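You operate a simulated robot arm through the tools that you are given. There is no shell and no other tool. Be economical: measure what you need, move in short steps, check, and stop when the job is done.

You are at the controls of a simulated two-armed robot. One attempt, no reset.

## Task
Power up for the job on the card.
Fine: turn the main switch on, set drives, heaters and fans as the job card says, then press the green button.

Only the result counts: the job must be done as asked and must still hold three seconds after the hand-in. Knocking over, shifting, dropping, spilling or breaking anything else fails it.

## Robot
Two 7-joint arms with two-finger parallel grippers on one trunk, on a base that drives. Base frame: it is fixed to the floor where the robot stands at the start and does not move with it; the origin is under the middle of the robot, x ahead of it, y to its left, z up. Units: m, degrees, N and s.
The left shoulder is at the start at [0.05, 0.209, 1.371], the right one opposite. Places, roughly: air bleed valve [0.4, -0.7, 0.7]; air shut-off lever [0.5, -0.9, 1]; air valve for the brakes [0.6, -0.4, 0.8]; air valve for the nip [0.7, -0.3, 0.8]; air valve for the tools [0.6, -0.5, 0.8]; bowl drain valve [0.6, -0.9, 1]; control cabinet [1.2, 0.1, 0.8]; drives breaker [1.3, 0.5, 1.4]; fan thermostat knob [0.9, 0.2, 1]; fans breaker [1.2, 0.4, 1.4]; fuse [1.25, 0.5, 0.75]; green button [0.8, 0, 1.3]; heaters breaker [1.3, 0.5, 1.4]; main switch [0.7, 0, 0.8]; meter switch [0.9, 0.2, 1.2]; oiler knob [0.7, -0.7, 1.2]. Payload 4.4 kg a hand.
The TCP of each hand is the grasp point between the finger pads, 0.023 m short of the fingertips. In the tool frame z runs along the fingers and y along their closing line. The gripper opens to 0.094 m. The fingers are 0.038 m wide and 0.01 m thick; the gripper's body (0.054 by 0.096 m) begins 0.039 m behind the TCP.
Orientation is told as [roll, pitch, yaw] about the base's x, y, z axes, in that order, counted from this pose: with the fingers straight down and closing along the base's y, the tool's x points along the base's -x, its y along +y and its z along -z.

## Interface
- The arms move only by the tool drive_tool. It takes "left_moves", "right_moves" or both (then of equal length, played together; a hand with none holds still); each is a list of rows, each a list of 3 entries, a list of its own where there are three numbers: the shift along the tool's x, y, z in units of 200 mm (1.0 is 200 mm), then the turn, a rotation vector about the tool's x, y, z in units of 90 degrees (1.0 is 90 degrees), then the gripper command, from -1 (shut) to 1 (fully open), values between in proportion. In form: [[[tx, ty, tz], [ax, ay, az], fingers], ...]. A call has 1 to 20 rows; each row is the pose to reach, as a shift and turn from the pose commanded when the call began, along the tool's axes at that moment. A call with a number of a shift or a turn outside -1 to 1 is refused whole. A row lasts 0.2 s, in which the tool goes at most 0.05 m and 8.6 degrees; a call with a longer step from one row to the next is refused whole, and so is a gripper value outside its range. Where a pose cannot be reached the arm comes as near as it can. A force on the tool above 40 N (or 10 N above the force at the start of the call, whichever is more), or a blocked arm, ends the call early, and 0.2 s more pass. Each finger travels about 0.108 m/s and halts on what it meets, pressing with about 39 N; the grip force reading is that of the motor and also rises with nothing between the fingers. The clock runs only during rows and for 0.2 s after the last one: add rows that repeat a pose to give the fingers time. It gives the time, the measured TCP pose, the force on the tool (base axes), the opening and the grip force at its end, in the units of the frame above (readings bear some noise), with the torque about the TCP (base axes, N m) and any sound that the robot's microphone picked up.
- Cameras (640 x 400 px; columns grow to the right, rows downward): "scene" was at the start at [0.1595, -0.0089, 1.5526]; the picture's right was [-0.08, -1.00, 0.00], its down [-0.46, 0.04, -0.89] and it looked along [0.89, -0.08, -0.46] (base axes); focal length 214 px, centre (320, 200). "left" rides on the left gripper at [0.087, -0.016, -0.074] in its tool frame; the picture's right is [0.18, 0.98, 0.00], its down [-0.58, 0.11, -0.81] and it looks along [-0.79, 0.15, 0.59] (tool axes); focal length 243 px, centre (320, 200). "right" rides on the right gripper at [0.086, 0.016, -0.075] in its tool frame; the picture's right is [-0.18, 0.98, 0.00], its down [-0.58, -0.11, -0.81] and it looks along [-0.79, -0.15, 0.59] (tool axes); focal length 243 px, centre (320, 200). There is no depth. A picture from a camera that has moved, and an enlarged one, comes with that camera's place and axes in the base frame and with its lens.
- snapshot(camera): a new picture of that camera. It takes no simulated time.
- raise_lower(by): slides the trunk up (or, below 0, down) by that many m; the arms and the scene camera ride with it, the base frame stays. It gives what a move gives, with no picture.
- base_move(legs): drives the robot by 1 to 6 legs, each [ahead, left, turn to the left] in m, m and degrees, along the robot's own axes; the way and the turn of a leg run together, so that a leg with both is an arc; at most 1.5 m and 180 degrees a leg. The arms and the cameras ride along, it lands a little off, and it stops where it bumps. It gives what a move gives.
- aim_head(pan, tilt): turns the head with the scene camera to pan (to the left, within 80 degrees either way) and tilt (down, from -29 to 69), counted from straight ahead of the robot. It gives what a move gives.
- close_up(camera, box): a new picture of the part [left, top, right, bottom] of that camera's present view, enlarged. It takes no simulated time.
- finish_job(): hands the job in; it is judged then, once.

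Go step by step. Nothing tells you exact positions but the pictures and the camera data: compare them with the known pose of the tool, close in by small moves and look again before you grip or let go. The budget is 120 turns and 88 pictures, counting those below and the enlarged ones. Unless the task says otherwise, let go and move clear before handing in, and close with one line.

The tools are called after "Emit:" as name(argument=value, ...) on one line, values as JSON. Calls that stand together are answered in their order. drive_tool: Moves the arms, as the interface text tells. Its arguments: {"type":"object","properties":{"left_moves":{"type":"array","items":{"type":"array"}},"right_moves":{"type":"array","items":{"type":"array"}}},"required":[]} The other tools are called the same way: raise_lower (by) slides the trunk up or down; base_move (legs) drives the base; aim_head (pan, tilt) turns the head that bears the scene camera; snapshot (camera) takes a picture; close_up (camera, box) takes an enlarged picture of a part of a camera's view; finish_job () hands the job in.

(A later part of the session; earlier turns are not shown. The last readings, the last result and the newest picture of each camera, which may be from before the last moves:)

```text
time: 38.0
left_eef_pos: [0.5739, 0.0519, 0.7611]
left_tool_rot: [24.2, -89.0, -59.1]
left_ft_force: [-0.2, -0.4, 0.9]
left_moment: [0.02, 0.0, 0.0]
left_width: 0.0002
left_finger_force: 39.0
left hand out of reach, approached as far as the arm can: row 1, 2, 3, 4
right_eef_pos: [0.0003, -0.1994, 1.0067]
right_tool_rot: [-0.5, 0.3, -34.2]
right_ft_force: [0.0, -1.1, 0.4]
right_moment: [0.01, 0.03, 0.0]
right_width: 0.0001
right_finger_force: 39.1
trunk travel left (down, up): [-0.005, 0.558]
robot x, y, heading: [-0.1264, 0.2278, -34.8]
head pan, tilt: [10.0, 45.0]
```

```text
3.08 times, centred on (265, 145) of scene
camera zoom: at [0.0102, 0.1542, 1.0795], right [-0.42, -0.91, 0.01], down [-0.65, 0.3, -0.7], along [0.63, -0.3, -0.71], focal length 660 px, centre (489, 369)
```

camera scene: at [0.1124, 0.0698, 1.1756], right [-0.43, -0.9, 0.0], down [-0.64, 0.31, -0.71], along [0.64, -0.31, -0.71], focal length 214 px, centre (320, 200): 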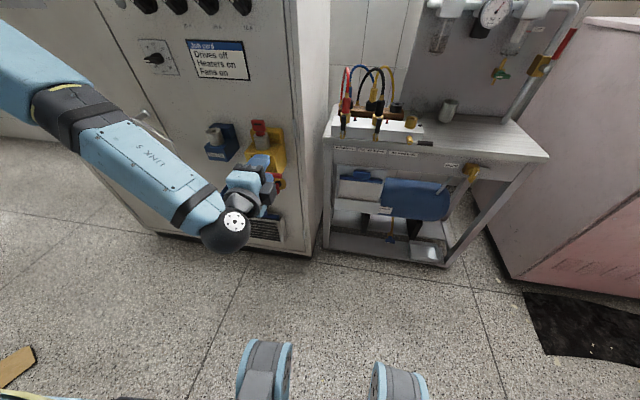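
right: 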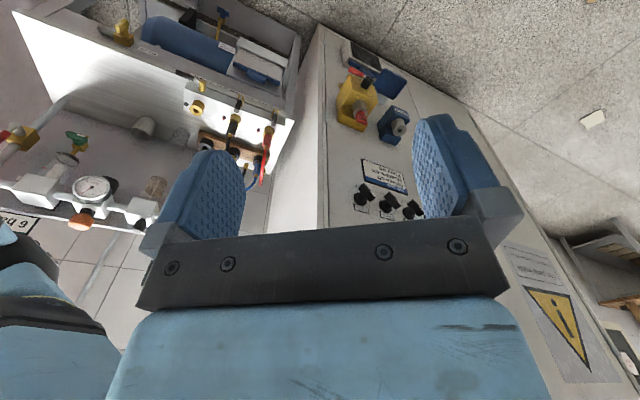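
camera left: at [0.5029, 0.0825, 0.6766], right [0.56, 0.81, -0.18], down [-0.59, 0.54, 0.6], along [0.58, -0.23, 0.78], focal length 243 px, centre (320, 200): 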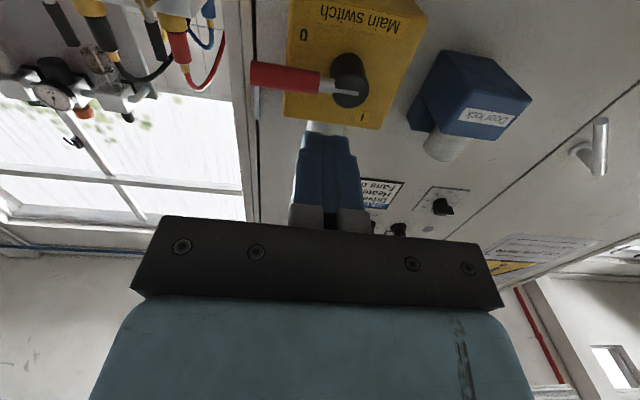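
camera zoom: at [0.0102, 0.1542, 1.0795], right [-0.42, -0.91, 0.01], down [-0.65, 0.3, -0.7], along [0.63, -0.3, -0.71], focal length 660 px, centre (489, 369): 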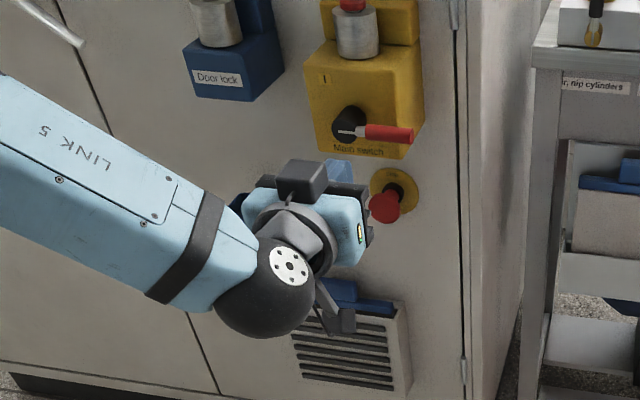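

Going lower still fails in this bent wrist. I'll yaw the hand to the right and tilt it down a little to ease the wrist and see whether it then gets to the wanted spot.

Emit:
drive_tool(left_moves=[[[0, 0, 0], [0.06, 0.06, 0], -1], [[0, 0, 0], [0.12, 0.12, 0], -1], [[0, 0, 0], [0.18, 0.18, 0], -1], [[0, 0, 0], [0.24, 0.24, 0], -1], [[0, 0, 0], [0.3, 0.24, 0], -1], [[0, 0, 0], [0.3, 0.24, 0], -1]])

Emit:
close_up(camera="scene", box=[200, 80, 330, 210])

```text
time: 39.4
left_eef_pos: [0.5745, 0.0505, 0.7615]
left_tool_rot: [-13.1, -67.5, -49.2]
left_ft_force: [-0.2, 0.3, -0.4]
left_moment: [-0.02, 0.0, 0.03]
left_width: 0.0
left_finger_force: 38.8
right_eef_pos: [0.0006, -0.1991, 1.0074]
right_tool_rot: [-0.6, 0.2, -34.2]
right_ft_force: [-0.2, -0.2, 0.0]
right_moment: [0.01, 0.01, 0.01]
right_width: 0.0
right_finger_force: 39.0
trunk travel left (down, up): [-0.005, 0.558]
robot x, y, heading: [-0.1281, 0.2299, -34.7]
head pan, tilt: [10.0, 45.0]
```

```text
3.08 times, centred on (265, 145) of scene
camera zoom: at [0.0102, 0.1542, 1.0795], right [-0.42, -0.91, 0.01], down [-0.65, 0.3, -0.7], along [0.63, -0.3, -0.71], focal length 660 px, centre (489, 369)
```

zoom: 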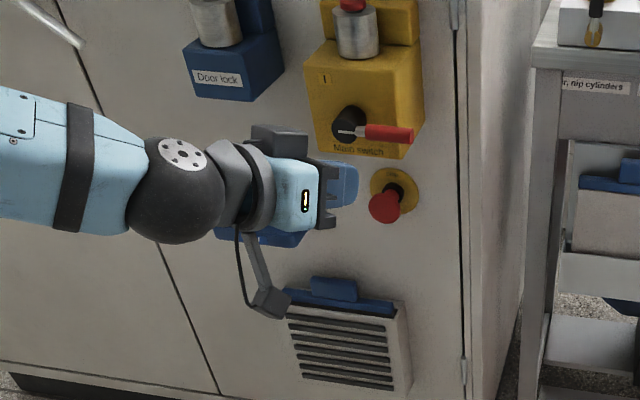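

The command holds in reach now and the wrist is more relaxed. I'll move to the spot under the red grip along this tilted frame.

Emit:
drive_tool(left_moves=[[[0.07, -0.05, 0.085], [0, 0, 0], -1], [[0.137, -0.096, 0.17], [0, 0, 0], -1], [[0.137, -0.096, 0.17], [0, 0, 0], -1]])

Emit:
snapshot(camera="left")

Emit:
close_up(camera="scene", box=[220, 90, 320, 190])

```text
time: 40.2
left_eef_pos: [0.5648, 0.0218, 0.7258]
left_tool_rot: [-13.1, -67.7, -49.2]
left_ft_force: [0.3, -0.3, 1.0]
left_moment: [0.01, 0.02, 0.01]
left_width: 0.0002
left_finger_force: 38.9
right_eef_pos: [0.0019, -0.1988, 1.0063]
right_tool_rot: [-0.5, 0.3, -34.4]
right_ft_force: [-0.7, -0.1, 0.4]
right_moment: [0.01, -0.02, 0.0]
right_width: 0.0002
right_finger_force: 38.5
trunk travel left (down, up): [-0.005, 0.558]
robot x, y, heading: [-0.1279, 0.224, -34.7]
head pan, tilt: [10.0, 45.0]
```

```text
53 pictures are left
camera left: at [0.4984, 0.1018, 0.6747], right [0.81, 0.52, -0.26], down [-0.1, 0.55, 0.83], along [0.57, -0.65, 0.5], focal length 243 px, centre (320, 200)
```

left: 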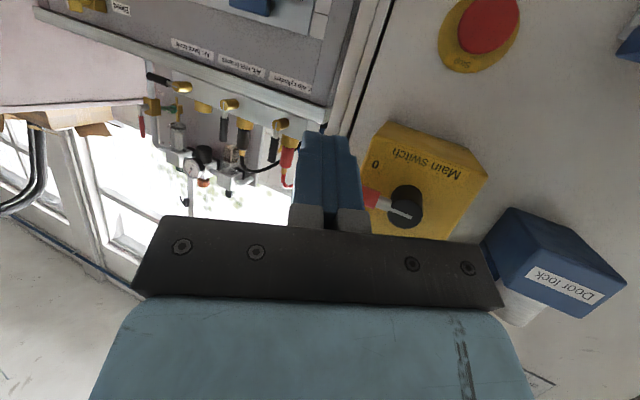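

```text
4.00 times, centred on (270, 140) of scene
camera zoom: at [0.0102, 0.1542, 1.0794], right [-0.42, -0.91, 0.01], down [-0.65, 0.3, -0.7], along [0.63, -0.3, -0.71], focal length 858 px, centre (520, 440)
```

zoom: 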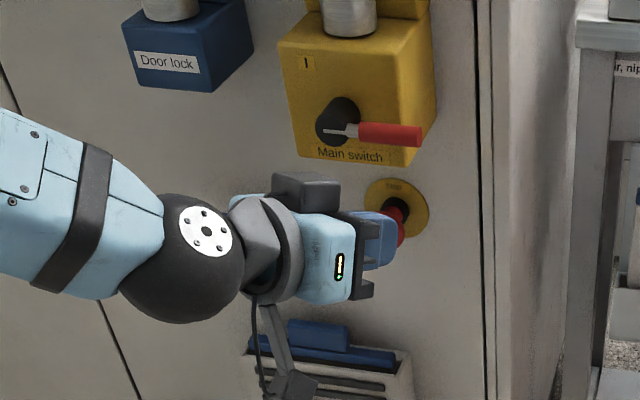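

The closed fingers are now below and in front of the grip. I'll slide straight forward 0.085 m beneath it.

Emit:
drive_tool(left_moves=[[[-0.05, 0.064, 0.118], [0, 0, 0], -1], [[-0.1, 0.127, 0.236], [0, 0, 0], -1], [[-0.151, 0.191, 0.354], [0, 0, 0], -1], [[-0.151, 0.191, 0.354], [0, 0, 0], -1]])

Emit:
snapshot(camera="left")

Emit:
close_up(camera="scene", box=[220, 90, 320, 190])

```text
time: 41.2
left_eef_pos: [0.6329, -0.0127, 0.7361]
left_tool_rot: [-13.0, -67.6, -49.2]
left_ft_force: [0.8, 0.3, -0.1]
left_moment: [0.02, -0.02, 0.0]
left_width: 0.0002
left_finger_force: 39.0
left hand out of reach, approached as far as the arm can: row 2, 3, 4
right_eef_pos: [-0.0001, -0.1981, 1.0072]
right_tool_rot: [-0.5, 0.4, -34.3]
right_ft_force: [-0.2, 0.0, -0.1]
right_moment: [0.0, 0.01, -0.02]
right_width: 0.0
right_finger_force: 39.2
trunk travel left (down, up): [-0.005, 0.558]
robot x, y, heading: [-0.1275, 0.2278, -35.1]
head pan, tilt: [10.0, 45.0]
```

```text
51 pictures are left
camera left: at [0.5651, 0.0677, 0.6856], right [0.81, 0.52, -0.26], down [-0.1, 0.55, 0.83], along [0.57, -0.65, 0.5], focal length 243 px, centre (320, 200)
```

left: 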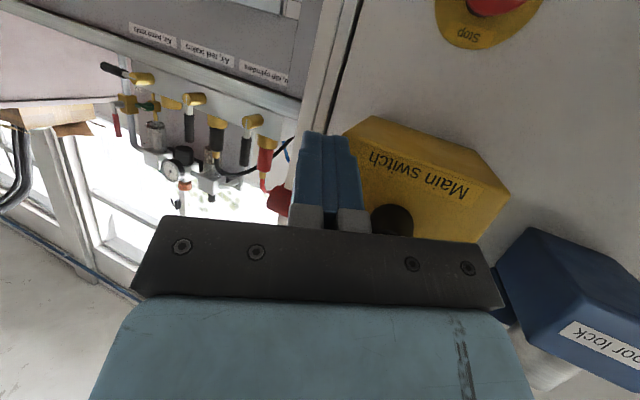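

```text
4.00 times, centred on (270, 140) of scene
camera zoom: at [0.0102, 0.1542, 1.0794], right [-0.42, -0.91, 0.01], down [-0.65, 0.3, -0.7], along [0.63, -0.3, -0.71], focal length 858 px, centre (520, 440)
```

zoom: 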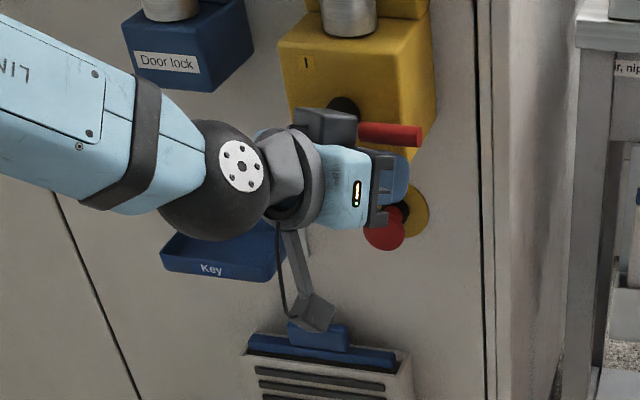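

The fingertips are under the red grip. I'll push upward through the first half of the arc and look.

Emit:
drive_tool(left_moves=[[[-0.06, 0, -0.002], [0, 0, 0], -1], [[-0.118, 0, -0.002], [0, 0, 0], -1], [[-0.175, -0.01, -0.015], [0, 0, 0], -1], [[-0.23, -0.02, -0.028], [0, 0, 0], -1]])

Emit:
close_up(camera="scene", box=[220, 80, 320, 180])

Emit:
snapshot(camera="left")

```text
time: 42.2
left_eef_pos: [0.6384, -0.0242, 0.7803]
left_tool_rot: [-13.0, -67.8, -49.0]
left_ft_force: [-1.1, 0.0, -1.1]
left_moment: [-0.01, -0.01, -0.01]
left_width: 0.0
left_finger_force: 38.8
right_eef_pos: [0.0009, -0.1992, 1.0056]
right_tool_rot: [-0.4, 0.3, -34.4]
right_ft_force: [-0.6, 0.6, -0.2]
right_moment: [-0.01, 0.01, 0.02]
right_width: 0.0
right_finger_force: 39.1
trunk travel left (down, up): [-0.005, 0.558]
robot x, y, heading: [-0.1319, 0.227, -34.8]
head pan, tilt: [10.0, 45.0]
```

```text
4.00 times, centred on (270, 130) of scene
camera zoom: at [0.0102, 0.1541, 1.0794], right [-0.42, -0.91, 0.01], down [-0.65, 0.3, -0.7], along [0.63, -0.3, -0.71], focal length 858 px, centre (520, 480)
```

zoom: 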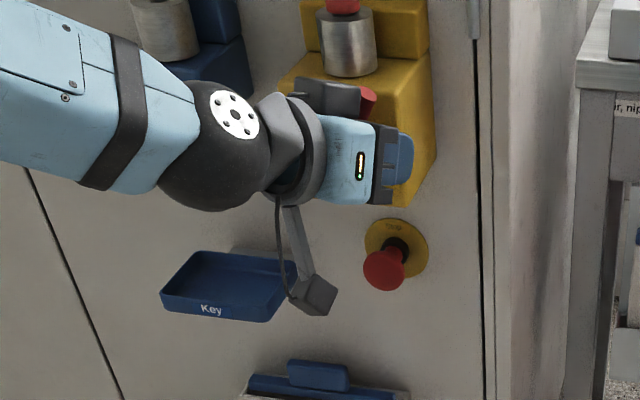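

```text
48 pictures are left
camera left: at [0.5713, 0.0572, 0.7311], right [0.81, 0.52, -0.26], down [-0.1, 0.55, 0.83], along [0.57, -0.65, 0.5], focal length 243 px, centre (320, 200)
```

left: 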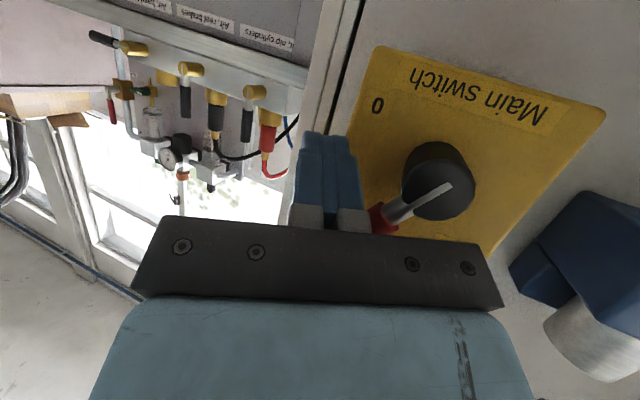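

The lever has turned up about 45°. I'll continue along the arc toward vertical.

Emit:
drive_tool(left_moves=[[[-0.05, 0.025, -0.035], [0, 0, 0], -1], [[-0.094, 0.053, -0.069], [0, 0, 0], -1], [[-0.115, 0.09, -0.1], [0, 0, 0], -1], [[-0.136, 0.125, -0.126], [0, 0, 0], -1], [[-0.145, 0.168, -0.153], [0, 0, 0], -1], [[-0.14, 0.217, -0.178], [0, 0, 0], -1]])

Emit:
snapshot(camera="left")

```text
time: 43.3
left_eef_pos: [0.6509, 0.0015, 0.8142]
left_tool_rot: [-12.8, -67.2, -50.5]
left_ft_force: [-11.6, -0.8, 0.0]
left_moment: [0.02, -0.28, 0.08]
left_width: 0.0001
left_finger_force: 39.2
right_eef_pos: [0.0004, -0.1974, 1.0061]
right_tool_rot: [-0.4, 0.2, -34.0]
right_ft_force: [0.1, 0.7, -0.1]
right_moment: [0.0, 0.01, 0.01]
right_width: 0.0
right_finger_force: 39.1
trunk travel left (down, up): [-0.005, 0.558]
robot x, y, heading: [-0.1273, 0.228, -35.0]
head pan, tilt: [10.0, 45.0]
stopped in row 5 (left hand): the force on the tool passed its limit at 48 N (the readings are from after the stop); the commanded pose is now the measured one
```

```text
47 pictures are left
camera left: at [0.5847, 0.0838, 0.7648], right [0.82, 0.51, -0.26], down [-0.08, 0.55, 0.83], along [0.56, -0.66, 0.49], focal length 243 px, centre (320, 200)
```

left: 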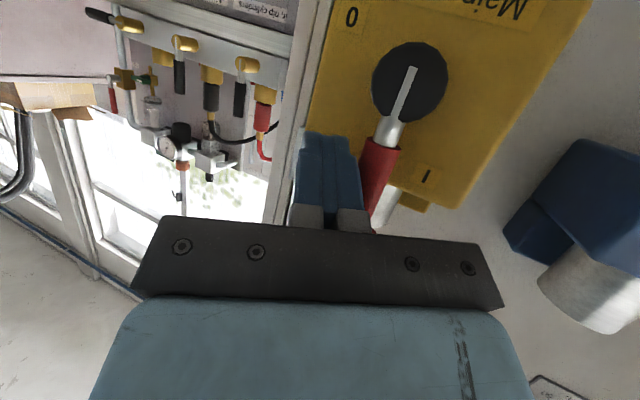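

The lever met its stop near vertical. I'll back the hand off to the right and away, and check the lever and the meters.

Emit:
drive_tool(left_moves=[[[-0.01, -0.1, 0.04], [0, 0, 0], -1], [[0.06, -0.2, -0.09], [0, 0, 0], -1], [[0.129, -0.31, -0.26], [0, 0, 0], -1], [[0.2, -0.4, -0.42], [0, 0, 0], -1]])

Emit:
close_up(camera="scene", box=[220, 60, 320, 160])

Emit:
snapshot(camera="left")

```text
time: 44.3
left_eef_pos: [0.5373, 0.046, 0.8138]
left_tool_rot: [-13.2, -67.1, -50.1]
left_ft_force: [0.5, -1.5, -0.3]
left_moment: [0.01, 0.0, 0.0]
left_width: 0.0001
left_finger_force: 39.2
right_eef_pos: [0.0015, -0.1992, 1.0047]
right_tool_rot: [-0.4, 0.4, -34.3]
right_ft_force: [-0.3, -0.1, 0.5]
right_moment: [0.02, -0.01, 0.03]
right_width: 0.0
right_finger_force: 39.3
trunk travel left (down, up): [-0.005, 0.558]
robot x, y, heading: [-0.1306, 0.2268, -34.8]
head pan, tilt: [10.0, 45.0]
```

```text
4.00 times, centred on (270, 110) of scene
camera zoom: at [0.0106, 0.1536, 1.0791], right [-0.42, -0.91, 0.01], down [-0.65, 0.3, -0.7], along [0.63, -0.3, -0.71], focal length 858 px, centre (520, 560)
```

zoom: 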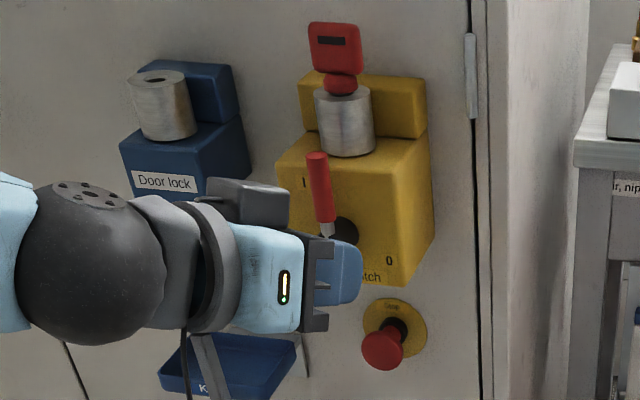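

```text
45 pictures are left
camera left: at [0.4719, 0.1273, 0.7639], right [0.82, 0.51, -0.26], down [-0.08, 0.55, 0.83], along [0.57, -0.66, 0.49], focal length 243 px, centre (320, 200)
```

left: 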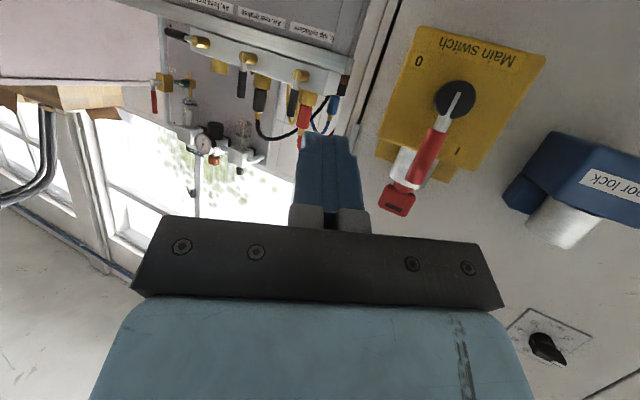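

The lever stands at I. Next, the selectors: I'll square the hand up again and raise the trunk, keeping away from the panel.

Emit:
raise_lower(by=0.2)

Emit:
drive_tool(left_moves=[[[0, 0, 0], [-0.06, -0.06, 0], -1], [[0, 0, 0], [-0.12, -0.12, 0], -1], [[0, 0, 0], [-0.18, -0.18, 0], -1], [[0, 0, 0], [-0.24, -0.24, 0], -1], [[0, 0, 0], [-0.3, -0.24, 0], -1]])

Emit:
aim_head(pan=15, tilt=10)

Emit:
snapshot(camera="scene")

```text
time: 46.7
left_eef_pos: [0.5388, 0.0446, 0.9079]
left_tool_rot: [-11.9, -66.9, -51.2]
left_ft_force: [-0.1, 0.8, 0.9]
left_moment: [-0.01, -0.05, -0.01]
left_width: 0.0002
left_finger_force: 39.1
right_eef_pos: [0.0004, -0.2028, 1.0934]
right_tool_rot: [0.1, 0.6, -34.1]
right_ft_force: [-0.3, -0.2, -0.3]
right_moment: [0.0, 0.0, 0.01]
right_width: 0.0
right_finger_force: 38.9
trunk travel left (down, up): [-0.096, 0.467]
robot x, y, heading: [-0.1259, 0.2316, -34.8]
head pan, tilt: [10.0, 45.0]
stopped: the arm was blocked; the commanded pose is now the measured one
```

```text
time: 47.9
left_eef_pos: [0.5376, 0.0427, 0.9047]
left_tool_rot: [34.8, -88.3, -70.6]
left_ft_force: [0.8, -0.2, 0.0]
left_moment: [-0.01, 0.03, 0.0]
left_width: 0.0
left_finger_force: 39.1
right_eef_pos: [0.0005, -0.2036, 1.0938]
right_tool_rot: [0.0, 0.5, -34.4]
right_ft_force: [-0.6, 0.2, -0.4]
right_moment: [0.0, -0.02, -0.02]
right_width: 0.0001
right_finger_force: 39.4
trunk travel left (down, up): [-0.096, 0.467]
robot x, y, heading: [-0.1279, 0.2323, -34.8]
head pan, tilt: [10.0, 45.0]
```

```text
time: 48.9
left_eef_pos: [0.5378, 0.0436, 0.9052]
left_tool_rot: [32.8, -88.2, -68.7]
left_ft_force: [0.2, -0.8, 0.0]
left_moment: [0.01, 0.01, 0.03]
left_width: 0.0
left_finger_force: 39.0
right_eef_pos: [0.0001, -0.2048, 1.0916]
right_tool_rot: [-0.1, 0.6, -34.3]
right_ft_force: [0.5, -0.2, 0.2]
right_moment: [0.0, 0.0, 0.01]
right_width: 0.0001
right_finger_force: 39.2
trunk travel left (down, up): [-0.096, 0.467]
robot x, y, heading: [-0.1287, 0.2281, -34.7]
head pan, tilt: [15.0, 10.0]
```

```text
44 pictures are left
camera scene: at [0.0242, 0.1512, 1.2252], right [-0.34, -0.94, 0.0], down [-0.17, 0.07, -0.98], along [0.92, -0.33, -0.18], focal length 214 px, centre (320, 200)
```

scene: 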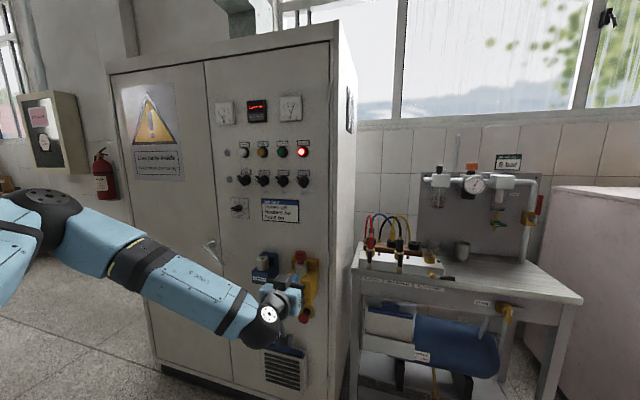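

The display and the red "Live" lamp are lit, so the main is on. The trunk stopped on something (probably the elbow near the rear machine), so I'll lift the hand with the arm first and then drive ahead a little.

Emit:
drive_tool(left_moves=[[[-0.2, 0.05, 0], [0, 0, 0], -1], [[-0.4, 0.1, 0], [0, 0, 0], -1], [[-0.6, 0.15, 0], [0, 0, 0], -1], [[-0.8, 0.2, 0], [0, 0, 0], -1], [[-0.8, 0.2, 0], [0, 0, 0], -1]])

Emit:
base_move(legs=[[0.1, 0, 0]])

Emit:
raise_lower(by=0.1)

Emit:
snapshot(camera="scene")

```text
time: 50.1
left_eef_pos: [0.5633, 0.0707, 1.0656]
left_tool_rot: [32.0, -88.1, -68.0]
left_ft_force: [0.3, 0.0, 0.2]
left_moment: [0.0, 0.06, 0.0]
left_width: 0.0001
left_finger_force: 39.0
right_eef_pos: [0.0003, -0.2038, 1.093]
right_tool_rot: [-0.2, 0.6, -34.4]
right_ft_force: [0.6, -0.5, -0.4]
right_moment: [-0.01, 0.0, -0.02]
right_width: 0.0
right_finger_force: 39.0
trunk travel left (down, up): [-0.096, 0.467]
robot x, y, heading: [-0.1259, 0.2267, -35.2]
head pan, tilt: [15.0, 10.0]
```

```text
time: 51.2
left_eef_pos: [0.6394, 0.018, 1.0719]
left_tool_rot: [44.7, -88.6, -80.7]
left_ft_force: [-0.3, -0.1, -0.3]
left_moment: [-0.01, 0.02, 0.0]
left_width: 0.0002
left_finger_force: 39.0
right_eef_pos: [0.0772, -0.2559, 1.0967]
right_tool_rot: [-0.2, 0.2, -34.4]
right_ft_force: [0.5, 0.1, 0.1]
right_moment: [0.01, 0.01, -0.02]
right_width: 0.0
right_finger_force: 38.6
trunk travel left (down, up): [-0.096, 0.467]
robot x, y, heading: [-0.0471, 0.1706, -34.8]
head pan, tilt: [15.0, 10.0]
```

```text
time: 52.8
left_eef_pos: [0.6391, 0.0177, 1.0752]
left_tool_rot: [48.2, -88.6, -84.3]
left_ft_force: [0.3, 0.8, -1.1]
left_moment: [0.01, -0.01, 0.03]
left_width: 0.0001
left_finger_force: 39.9
right_eef_pos: [0.0754, -0.257, 1.0992]
right_tool_rot: [0.0, 0.2, -34.2]
right_ft_force: [0.1, -0.1, 0.7]
right_moment: [-0.03, 0.0, -0.04]
right_width: 0.0
right_finger_force: 38.7
trunk travel left (down, up): [-0.099, 0.464]
robot x, y, heading: [-0.0458, 0.1748, -34.9]
head pan, tilt: [15.0, 10.0]
stopped: the arm was blocked; the commanded pose is now the measured one
```

```text
43 pictures are left
camera scene: at [0.0986, 0.0983, 1.23], right [-0.34, -0.94, 0.0], down [-0.16, 0.06, -0.98], along [0.93, -0.33, -0.17], focal length 214 px, centre (320, 200)
```

scene: 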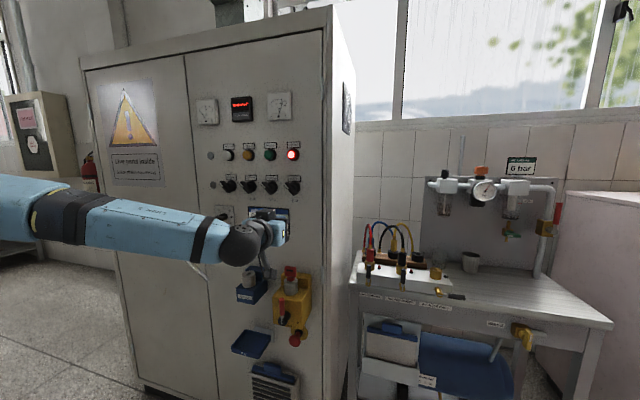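

Raising is still blocked by something touching an arm. I'll look left and right with the head.

Emit:
aim_head(pan=75, tilt=15)

Emit:
snapshot(camera="scene")

Emit:
aim_head(pan=-75, tilt=30)

Emit:
snapshot(camera="scene")

```text
time: 54.1
left_eef_pos: [0.6396, 0.0168, 1.0752]
left_tool_rot: [46.7, -88.6, -82.6]
left_ft_force: [0.7, -0.1, 0.1]
left_moment: [0.04, 0.01, -0.01]
left_width: 0.0001
left_finger_force: 39.0
right_eef_pos: [0.0759, -0.2578, 1.0979]
right_tool_rot: [-0.1, 0.0, -34.4]
right_ft_force: [0.3, -0.3, 0.8]
right_moment: [0.03, -0.02, -0.02]
right_width: 0.0
right_finger_force: 38.8
trunk travel left (down, up): [-0.099, 0.464]
robot x, y, heading: [-0.0441, 0.174, -34.9]
head pan, tilt: [75.0, 15.0]
```

```text
42 pictures are left
camera scene: at [0.0829, 0.1899, 1.2215], right [0.64, -0.77, 0.0], down [-0.2, -0.16, -0.97], along [0.74, 0.62, -0.26], focal length 214 px, centre (320, 200)
```

scene: 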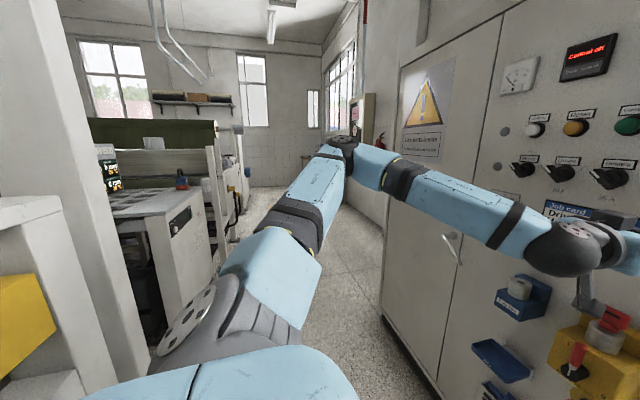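

```text
time: 56.4
left_eef_pos: [0.6403, 0.0168, 1.0754]
left_tool_rot: [46.6, -88.5, -82.5]
left_ft_force: [0.9, 0.0, 0.0]
left_moment: [-0.02, 0.01, 0.01]
left_width: 0.0
left_finger_force: 39.3
right_eef_pos: [0.0763, -0.257, 1.0991]
right_tool_rot: [-0.1, 0.1, -34.3]
right_ft_force: [-0.1, -0.6, 0.5]
right_moment: [0.01, -0.03, 0.02]
right_width: 0.0
right_finger_force: 38.5
trunk travel left (down, up): [-0.099, 0.464]
robot x, y, heading: [-0.0444, 0.1728, -35.0]
head pan, tilt: [-75.0, 30.0]
```

```text
41 pictures are left
camera scene: at [-0.0193, 0.0446, 1.1971], right [-0.94, 0.34, 0.0], down [0.17, 0.47, -0.86], along [-0.29, -0.81, -0.5], focal length 214 px, centre (320, 200)
```

scene: 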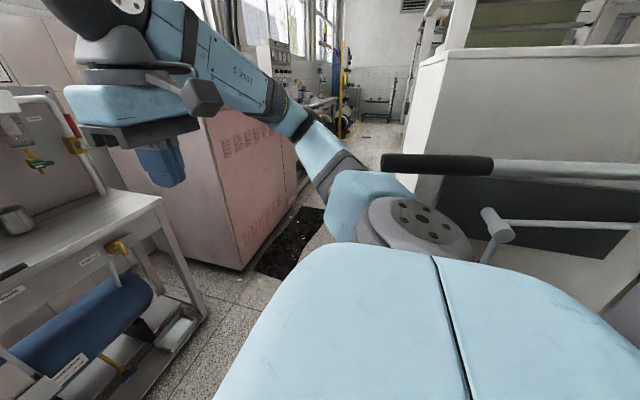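

A black-gripped bar sits right by my right shoulder, so lifting pushes against it. I'll draw the left hand back and drive ahead to clear it before raising.

Emit:
drive_tool(left_moves=[[[0, 0, -0.2], [0, 0, 0], -1], [[0, 0, -0.4], [0, 0, 0], -1], [[0, 0, -0.6], [0, 0, 0], -1], [[0, 0, -0.65], [0, 0, 0], -1]])

Emit:
base_move(legs=[[0.13, 0, 0]])

Emit:
snapshot(camera="scene")

Emit:
raise_lower(by=0.08)

```text
time: 57.4
left_eef_pos: [0.5331, 0.0928, 1.0757]
left_tool_rot: [47.2, -88.5, -83.0]
left_ft_force: [0.0, -0.2, -0.8]
left_moment: [0.02, 0.01, -0.01]
left_width: 0.0
left_finger_force: 39.2
right_eef_pos: [0.076, -0.2575, 1.0986]
right_tool_rot: [0.0, 0.1, -34.2]
right_ft_force: [0.4, 0.1, 0.2]
right_moment: [0.0, -0.01, 0.0]
right_width: 0.0
right_finger_force: 39.1
trunk travel left (down, up): [-0.099, 0.464]
robot x, y, heading: [-0.0451, 0.1706, -34.9]
head pan, tilt: [-75.0, 30.0]
```

```text
time: 58.7
left_eef_pos: [0.6415, 0.0179, 1.077]
left_tool_rot: [45.1, -88.6, -81.0]
left_ft_force: [0.2, -0.9, -0.2]
left_moment: [-0.04, -0.02, 0.01]
left_width: 0.0
left_finger_force: 39.3
right_eef_pos: [0.1839, -0.3315, 1.0997]
right_tool_rot: [-0.1, 0.1, -34.4]
right_ft_force: [0.3, -0.8, -0.9]
right_moment: [0.02, 0.04, -0.02]
right_width: 0.0
right_finger_force: 38.9
trunk travel left (down, up): [-0.099, 0.464]
robot x, y, heading: [0.066, 0.0966, -35.1]
head pan, tilt: [-75.0, 30.0]
```

```text
40 pictures are left
camera scene: at [0.0882, -0.0288, 1.1973], right [-0.94, 0.34, 0.0], down [0.17, 0.47, -0.87], along [-0.3, -0.81, -0.5], focal length 214 px, centre (320, 200)
```

scene: 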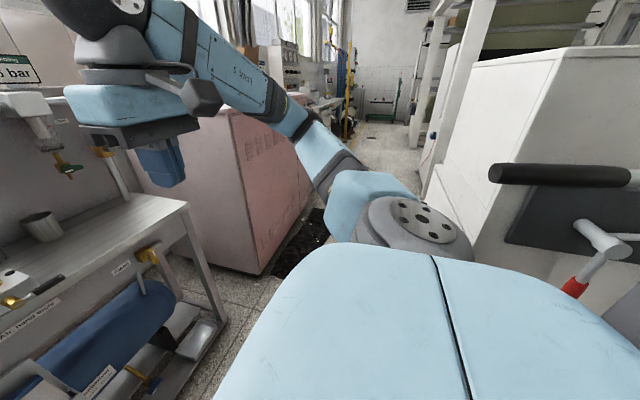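

```text
time: 59.9
left_eef_pos: [0.6406, 0.0181, 1.1577]
left_tool_rot: [46.1, -88.6, -82.2]
left_ft_force: [-0.1, -0.1, -0.4]
left_moment: [0.02, 0.03, 0.02]
left_width: 0.0
left_finger_force: 39.2
right_eef_pos: [0.1844, -0.3318, 1.18]
right_tool_rot: [-0.1, 0.1, -34.4]
right_ft_force: [-0.2, 0.5, 0.3]
right_moment: [0.0, 0.01, -0.01]
right_width: 0.0
right_finger_force: 39.4
trunk travel left (down, up): [-0.179, 0.384]
robot x, y, heading: [0.0643, 0.0987, -35.2]
head pan, tilt: [-75.0, 30.0]
```

The trunk rises freely now. I'll look at the selectors with both cameras.

Emit:
aim_head(pan=18, tilt=12)

Emit:
snapshot(camera="scene")

Emit:
snapshot(camera="left")

```text
time: 61.6
left_eef_pos: [0.6404, 0.0184, 1.1565]
left_tool_rot: [46.6, -88.7, -82.8]
left_ft_force: [-0.3, -0.3, -0.1]
left_moment: [0.01, 0.03, 0.0]
left_width: 0.0
left_finger_force: 39.2
right_eef_pos: [0.1822, -0.3311, 1.1793]
right_tool_rot: [-0.1, 0.1, -34.3]
right_ft_force: [0.4, 0.3, 0.7]
right_moment: [-0.01, -0.01, 0.01]
right_width: 0.0
right_finger_force: 39.7
trunk travel left (down, up): [-0.179, 0.384]
robot x, y, heading: [0.063, 0.0949, -34.9]
head pan, tilt: [18.0, 12.0]
```

```text
39 pictures are left
camera scene: at [0.2075, 0.0294, 1.3065], right [-0.29, -0.96, 0.0], down [-0.2, 0.06, -0.98], along [0.94, -0.29, -0.21], focal length 214 px, centre (320, 200)
```

scene: 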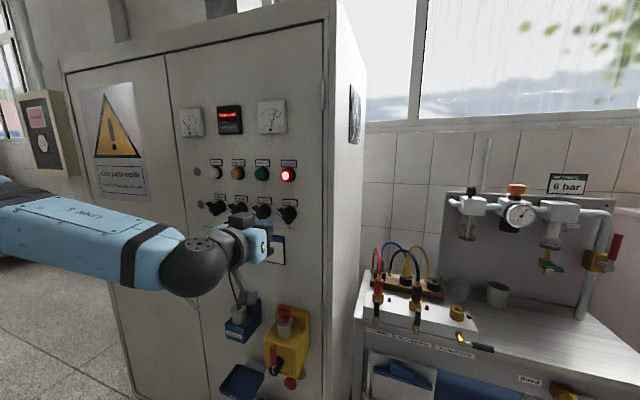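

```text
38 pictures are left
camera left: at [0.5705, 0.0528, 1.0724], right [0.58, 0.8, -0.17], down [-0.59, 0.55, 0.6], along [0.57, -0.25, 0.79], focal length 243 px, centre (320, 200)
```

left: 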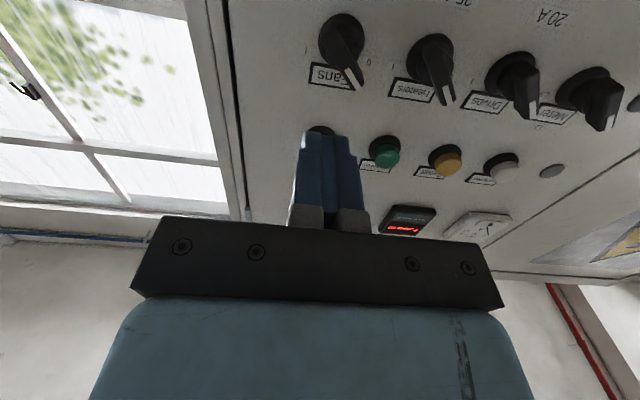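

I'll enlarge the selector row in the scene view to judge the bars' angle.

Emit:
close_up(camera="scene", box=[190, 155, 310, 230])

Emit:
close_up(camera="left", box=[290, 0, 490, 120])

```text
5.33 times, centred on (250, 192) of scene
camera zoom: at [0.2075, 0.0294, 1.3065], right [-0.29, -0.96, 0.0], down [-0.2, 0.06, -0.98], along [0.94, -0.29, -0.21], focal length 1144 px, centre (693, 240)
```

zoom: 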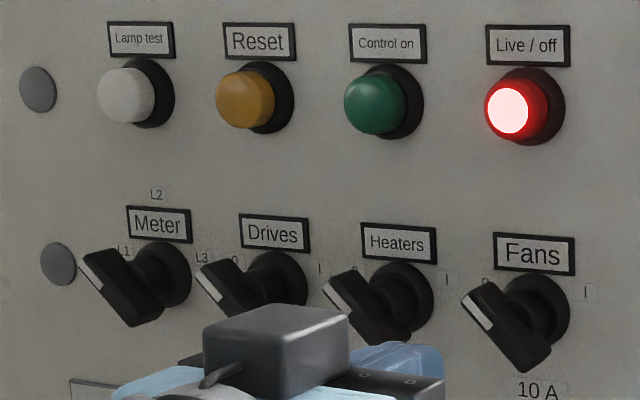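

```text
3.20 times, centred on (390, 60) of left
camera zoom: at [0.5705, 0.0528, 1.0724], right [0.58, 0.8, -0.17], down [-0.59, 0.55, 0.6], along [0.57, -0.25, 0.79], focal length 776 px, centre (96, 648)
```

zoom: 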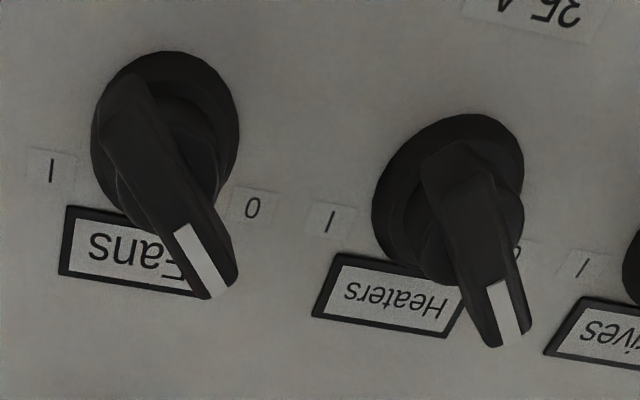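

The Fans knob is right in front of the hand, bar tilted 45° to the left. I'll open the fingers and spin the hand −45° to align with it, then check through the hand camera.

Emit:
drive_tool(left_moves=[[[0, 0, 0], [0, 0, -0.09], 0.1], [[0, 0.02, 0], [0, 0, -0.18], 0.1], [[0, 0.05, 0], [0, 0, -0.27], 0.1], [[0, 0.05, 0], [0, 0, -0.36], 0.1], [[0, 0.05, 0], [0, 0, -0.45], 0.1], [[0, 0.05, 0], [0, 0, -0.5], 0.1]])

Emit:
snapshot(camera="left")

Emit:
close_up(camera="scene", box=[190, 155, 310, 275])

```text
time: 63.0
left_eef_pos: [0.6466, 0.0272, 1.1574]
left_tool_rot: [-88.7, -45.9, 53.0]
left_ft_force: [0.0, 1.8, 0.6]
left_moment: [0.02, -0.02, 0.01]
left_width: 0.0515
left_finger_force: 0.0
right_eef_pos: [0.1821, -0.3298, 1.1789]
right_tool_rot: [-0.1, 0.2, -34.5]
right_ft_force: [-0.4, -0.5, 0.0]
right_moment: [0.0, -0.03, -0.02]
right_width: 0.0
right_finger_force: 38.8
trunk travel left (down, up): [-0.179, 0.384]
robot x, y, heading: [0.0588, 0.0947, -34.9]
head pan, tilt: [18.0, 12.0]
```

```text
35 pictures are left
camera left: at [0.5433, 0.0142, 1.1085], right [0.33, 0.47, -0.82], down [-0.36, 0.86, 0.35], along [0.87, 0.18, 0.46], focal length 243 px, centre (320, 200)
```

left: 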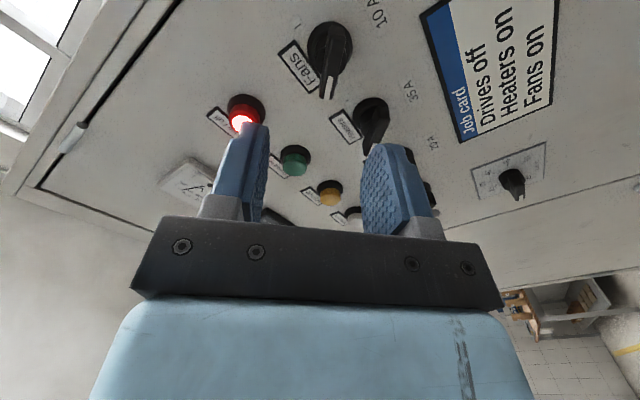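

```text
3.33 times, centred on (250, 215) of scene
camera zoom: at [0.2075, 0.0295, 1.3065], right [-0.29, -0.96, 0.0], down [-0.2, 0.06, -0.98], along [0.94, -0.29, -0.21], focal length 715 px, centre (553, 150)
```

zoom: 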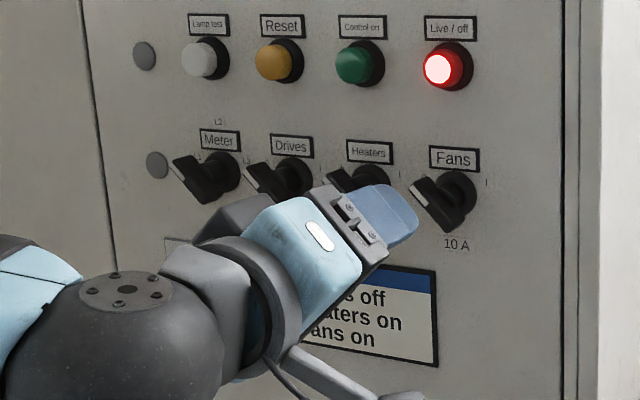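

The Fans bar lines up with the finger gap, about 6 mm off centre. I'll advance 0.07 m with that correction and look.

Emit:
drive_tool(left_moves=[[[0.01, 0.03, 0.15], [0, 0, 0], 0.1], [[0.01, 0.03, 0.3], [0, 0, 0], 0.1], [[0.01, 0.03, 0.35], [0, 0, 0], 0.1], [[0.01, 0.03, 0.35], [0, 0, 0], 0.1]])

Emit:
snapshot(camera="left")

Emit:
close_up(camera="scene", box=[210, 155, 330, 255])

```text
time: 64.0
left_eef_pos: [0.7049, -0.0131, 1.151]
left_tool_rot: [-88.7, -46.1, 52.9]
left_ft_force: [-0.6, -0.3, 0.4]
left_moment: [-0.02, 0.0, -0.03]
left_width: 0.0518
left_finger_force: 0.0
right_eef_pos: [0.1831, -0.3307, 1.1792]
right_tool_rot: [-0.2, 0.1, -34.5]
right_ft_force: [-0.5, -0.3, 0.1]
right_moment: [0.01, 0.01, -0.03]
right_width: 0.0
right_finger_force: 39.3
trunk travel left (down, up): [-0.179, 0.384]
robot x, y, heading: [0.0596, 0.0965, -35.0]
head pan, tilt: [18.0, 12.0]
```

```text
33 pictures are left
camera left: at [0.6017, -0.0248, 1.1018], right [0.33, 0.48, -0.82], down [-0.36, 0.86, 0.36], along [0.87, 0.18, 0.46], focal length 243 px, centre (320, 200)
```

left: 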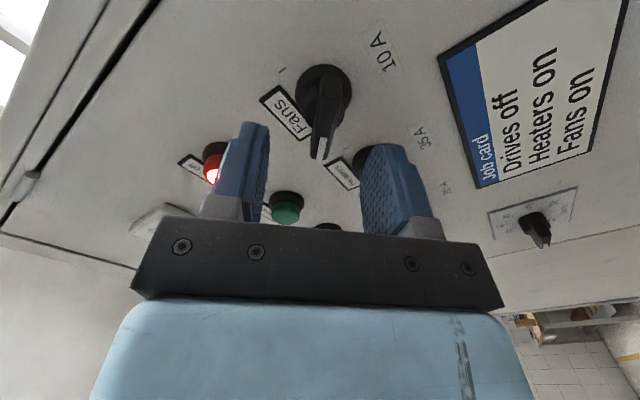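

```text
4.00 times, centred on (270, 205) of scene
camera zoom: at [0.2075, 0.0295, 1.3065], right [-0.29, -0.96, 0.0], down [-0.2, 0.06, -0.98], along [0.94, -0.29, -0.21], focal length 858 px, centre (520, 180)
```

zoom: 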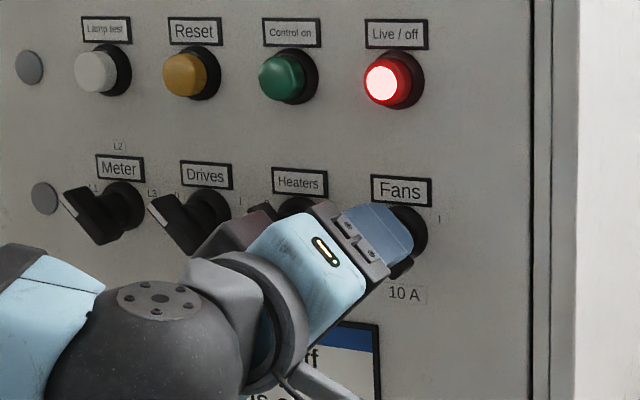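

The bar is centred between the fingers. I'll go forward another 0.035 m and close on it.

Emit:
drive_tool(left_moves=[[[0, 0.005, 0.09], [0, 0, 0], 0.1], [[0, 0.005, 0.175], [0, 0, 0], 0.1], [[0, 0.005, 0.175], [0, 0, 0], -0.4], [[0, 0.005, 0.175], [0, 0, 0], -1], [[0, 0.005, 0.175], [0, 0, 0], -1], [[0, 0.005, 0.175], [0, 0, 0], -1]])

Emit:
snapshot(camera="left")

```text
time: 65.4
left_eef_pos: [0.735, -0.0313, 1.1472]
left_tool_rot: [-88.5, -45.8, 53.0]
left_ft_force: [0.8, 7.4, -10.2]
left_moment: [-0.59, -0.74, 0.19]
left_width: 0.0117
left_finger_force: 44.7
right_eef_pos: [0.1833, -0.3296, 1.1797]
right_tool_rot: [0.0, 0.0, -34.4]
right_ft_force: [1.1, -0.2, 0.3]
right_moment: [0.01, 0.0, -0.02]
right_width: 0.0
right_finger_force: 39.3
trunk travel left (down, up): [-0.179, 0.384]
robot x, y, heading: [0.063, 0.0973, -35.0]
head pan, tilt: [18.0, 12.0]
```

```text
31 pictures are left
camera left: at [0.6315, -0.0434, 1.0994], right [0.33, 0.48, -0.82], down [-0.36, 0.86, 0.36], along [0.87, 0.18, 0.46], focal length 243 px, centre (320, 200)
```

left: 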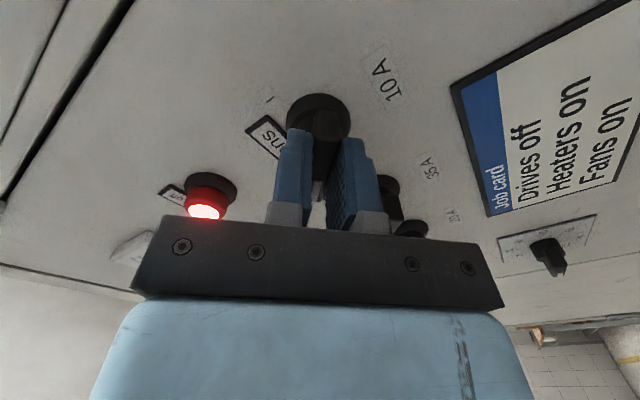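

I've gripped the bar (11.7 mm). I'll turn it clockwise 90° with a small centring shift.

Emit:
drive_tool(left_moves=[[[0, 0.015, 0], [0, 0, 0.05], -1], [[0, 0.015, 0], [0, 0, 0.14], -1], [[0, 0.015, 0], [0, 0, 0.23], -1], [[0, 0.015, 0], [0, 0, 0.32], -1], [[0, 0.015, 0], [0, 0, 0.41], -1], [[0, 0.015, 0], [0, 0, 0.5], -1], [[0, 0.015, 0], [0, 0, 0.59], -1], [[0, 0.015, 0], [0, 0, 0.68], -1], [[0, 0.015, 0], [0, 0, 0.77], -1], [[0, 0.015, 0], [0, 0, 0.86], -1], [[0, 0.015, 0], [0, 0, 0.95], -1], [[0, 0.015, 0], [0, 0, 1.0], -1]])

Emit:
close_up(camera="scene", box=[210, 155, 330, 255])

```text
time: 68.0
left_eef_pos: [0.7371, -0.0277, 1.1474]
left_tool_rot: [89.0, -44.2, -125.1]
left_ft_force: [22.5, 10.5, 19.7]
left_moment: [-0.9, 1.09, 1.48]
left_width: 0.012
left_finger_force: 45.2
right_eef_pos: [0.1845, -0.3283, 1.1798]
right_tool_rot: [-0.2, 0.1, -34.5]
right_ft_force: [0.8, 0.2, 1.0]
right_moment: [0.02, -0.01, 0.0]
right_width: 0.0
right_finger_force: 38.8
trunk travel left (down, up): [-0.179, 0.384]
robot x, y, heading: [0.0618, 0.0973, -35.0]
head pan, tilt: [18.0, 12.0]
```

```text
4.00 times, centred on (270, 205) of scene
camera zoom: at [0.2092, 0.0316, 1.3066], right [-0.29, -0.96, 0.0], down [-0.2, 0.06, -0.98], along [0.94, -0.29, -0.21], focal length 858 px, centre (520, 180)
```

zoom: 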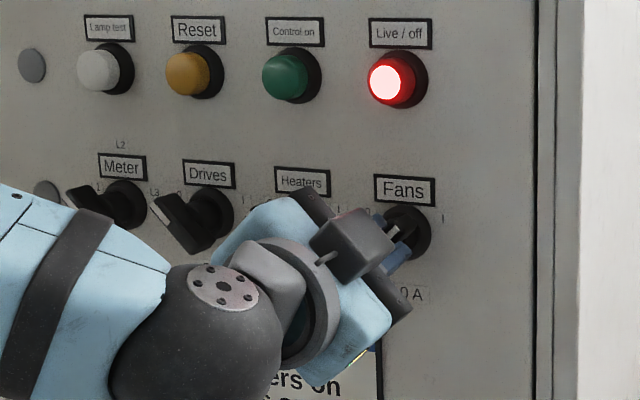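

The hand turned the full 90°. I'll release, back straight off and check the knob.

Emit:
drive_tool(left_moves=[[[0, 0, 0], [0, 0, 0], -0.3], [[0, 0, 0], [0, 0, 0], 0.1], [[0, 0, 0], [0, 0, 0], 0.1], [[0, 0, -0.15], [0, 0, 0], 0.1], [[0, 0, -0.3], [0, 0, 0], 0.1], [[0, 0, -0.4], [0, 0, 0], 0.1]])

Emit:
close_up(camera="scene", box=[210, 155, 330, 255])

Emit:
snapshot(camera="left")

```text
time: 69.4
left_eef_pos: [0.6698, 0.0174, 1.1487]
left_tool_rot: [88.8, -44.0, -125.2]
left_ft_force: [0.0, 0.2, -0.2]
left_moment: [0.02, 0.01, -0.03]
left_width: 0.0517
left_finger_force: 0.1
right_eef_pos: [0.1836, -0.3306, 1.1796]
right_tool_rot: [-0.1, 0.0, -34.4]
right_ft_force: [-0.4, -0.2, -0.2]
right_moment: [0.0, 0.0, -0.02]
right_width: 0.0
right_finger_force: 39.3
trunk travel left (down, up): [-0.179, 0.384]
robot x, y, heading: [0.0624, 0.0951, -35.0]
head pan, tilt: [18.0, 12.0]
```

```text
4.00 times, centred on (270, 205) of scene
camera zoom: at [0.2073, 0.03, 1.3066], right [-0.29, -0.96, 0.0], down [-0.2, 0.06, -0.98], along [0.94, -0.29, -0.21], focal length 858 px, centre (520, 180)
```

zoom: 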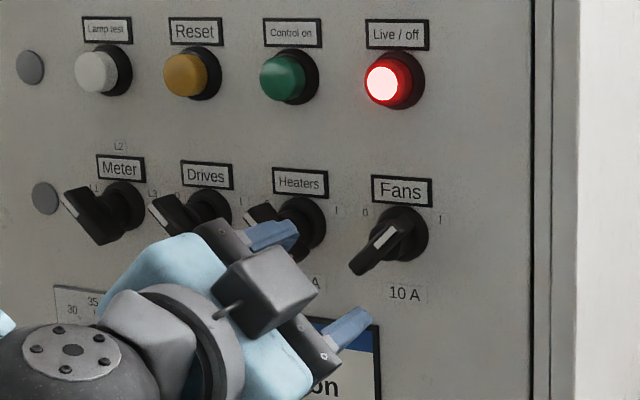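

```text
28 pictures are left
camera left: at [0.6382, 0.1045, 1.0793], right [0.49, 0.65, 0.58], down [-0.85, 0.19, 0.49], along [0.21, -0.73, 0.65], focal length 243 px, centre (320, 200)
```

left: 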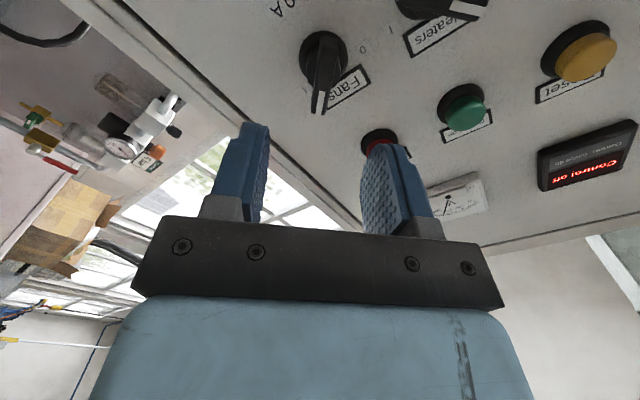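

Fans now points at I. I'll move left one pitch (77 mm) to Heaters while spinning the hand back to −45°.

Emit:
drive_tool(left_moves=[[[0.03, 0.03, 0], [0, 0, -0.09], 0.1], [[0.06, 0.06, 0], [0, 0, -0.18], 0.1], [[0.09, 0.09, 0], [0, 0, -0.27], 0.1], [[0.12, 0.12, 0], [0, 0, -0.36], 0.1], [[0.15, 0.15, 0], [0, 0, -0.45], 0.1], [[0.18, 0.18, 0], [0, 0, -0.54], 0.1], [[0.21, 0.21, 0], [0, 0, -0.63], 0.1], [[0.24, 0.24, 0], [0, 0, -0.72], 0.1], [[0.272, 0.272, 0], [0, 0, -0.81], 0.1], [[0.272, 0.272, 0], [0, 0, -0.9], 0.1], [[0.272, 0.272, 0], [0, 0, -0.99], 0.1], [[0.272, 0.272, 0], [0, 0, -0.99], 0.1]])

Emit:
snapshot(camera="left")

```text
time: 72.0
left_eef_pos: [0.7157, 0.0788, 1.15]
left_tool_rot: [-88.7, -46.8, 53.0]
left_ft_force: [0.1, 0.4, 0.6]
left_moment: [0.01, -0.01, -0.02]
left_width: 0.0516
left_finger_force: 0.2
right_eef_pos: [0.1815, -0.3314, 1.1793]
right_tool_rot: [-0.1, 0.2, -34.4]
right_ft_force: [0.3, 0.4, -0.8]
right_moment: [0.0, 0.01, 0.03]
right_width: 0.0
right_finger_force: 38.7
trunk travel left (down, up): [-0.179, 0.384]
robot x, y, heading: [0.0647, 0.0953, -35.0]
head pan, tilt: [18.0, 12.0]
```

```text
27 pictures are left
camera left: at [0.6125, 0.0672, 1.1], right [0.34, 0.48, -0.81], down [-0.37, 0.86, 0.36], along [0.87, 0.17, 0.47], focal length 243 px, centre (320, 200)
```

left: 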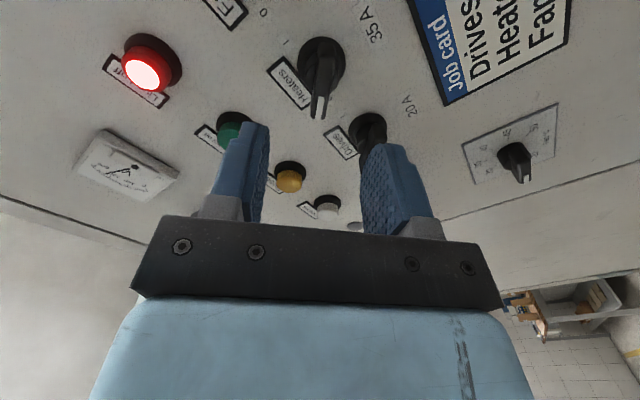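

Heaters' bar is centred on the finger gap. I'll advance 0.08 m and grip it.

Emit:
drive_tool(left_moves=[[[0, 0.01, 0.13], [0, 0, 0], 0.1], [[0, 0.015, 0.26], [0, 0, 0], 0.1], [[0, 0.015, 0.39], [0, 0, 0], 0.1], [[0, 0.015, 0.39], [0, 0, 0], 0.1], [[0, 0.015, 0.39], [0, 0, 0], -0.4], [[0, 0.015, 0.39], [0, 0, 0], -1], [[0, 0.015, 0.39], [0, 0, 0], -1], [[0, 0.015, 0.39], [0, 0, 0], -1]])

Emit:
snapshot(camera="left")

```text
time: 73.8
left_eef_pos: [0.7802, 0.033, 1.1477]
left_tool_rot: [-88.8, -46.8, 53.0]
left_ft_force: [1.2, -2.9, 2.2]
left_moment: [-0.2, -0.25, -0.71]
left_width: 0.012
left_finger_force: 45.4
right_eef_pos: [0.1826, -0.3304, 1.1788]
right_tool_rot: [0.1, 0.0, -34.5]
right_ft_force: [0.2, 1.2, -1.0]
right_moment: [0.04, -0.02, -0.02]
right_width: 0.0
right_finger_force: 39.0
trunk travel left (down, up): [-0.179, 0.384]
robot x, y, heading: [0.0627, 0.1004, -35.0]
head pan, tilt: [18.0, 12.0]
```

```text
26 pictures are left
camera left: at [0.677, 0.0224, 1.0967], right [0.34, 0.49, -0.81], down [-0.37, 0.86, 0.36], along [0.87, 0.17, 0.47], focal length 243 px, centre (320, 200)
```

left: 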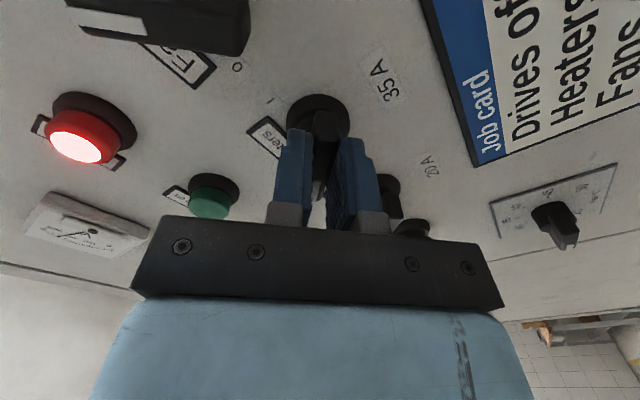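

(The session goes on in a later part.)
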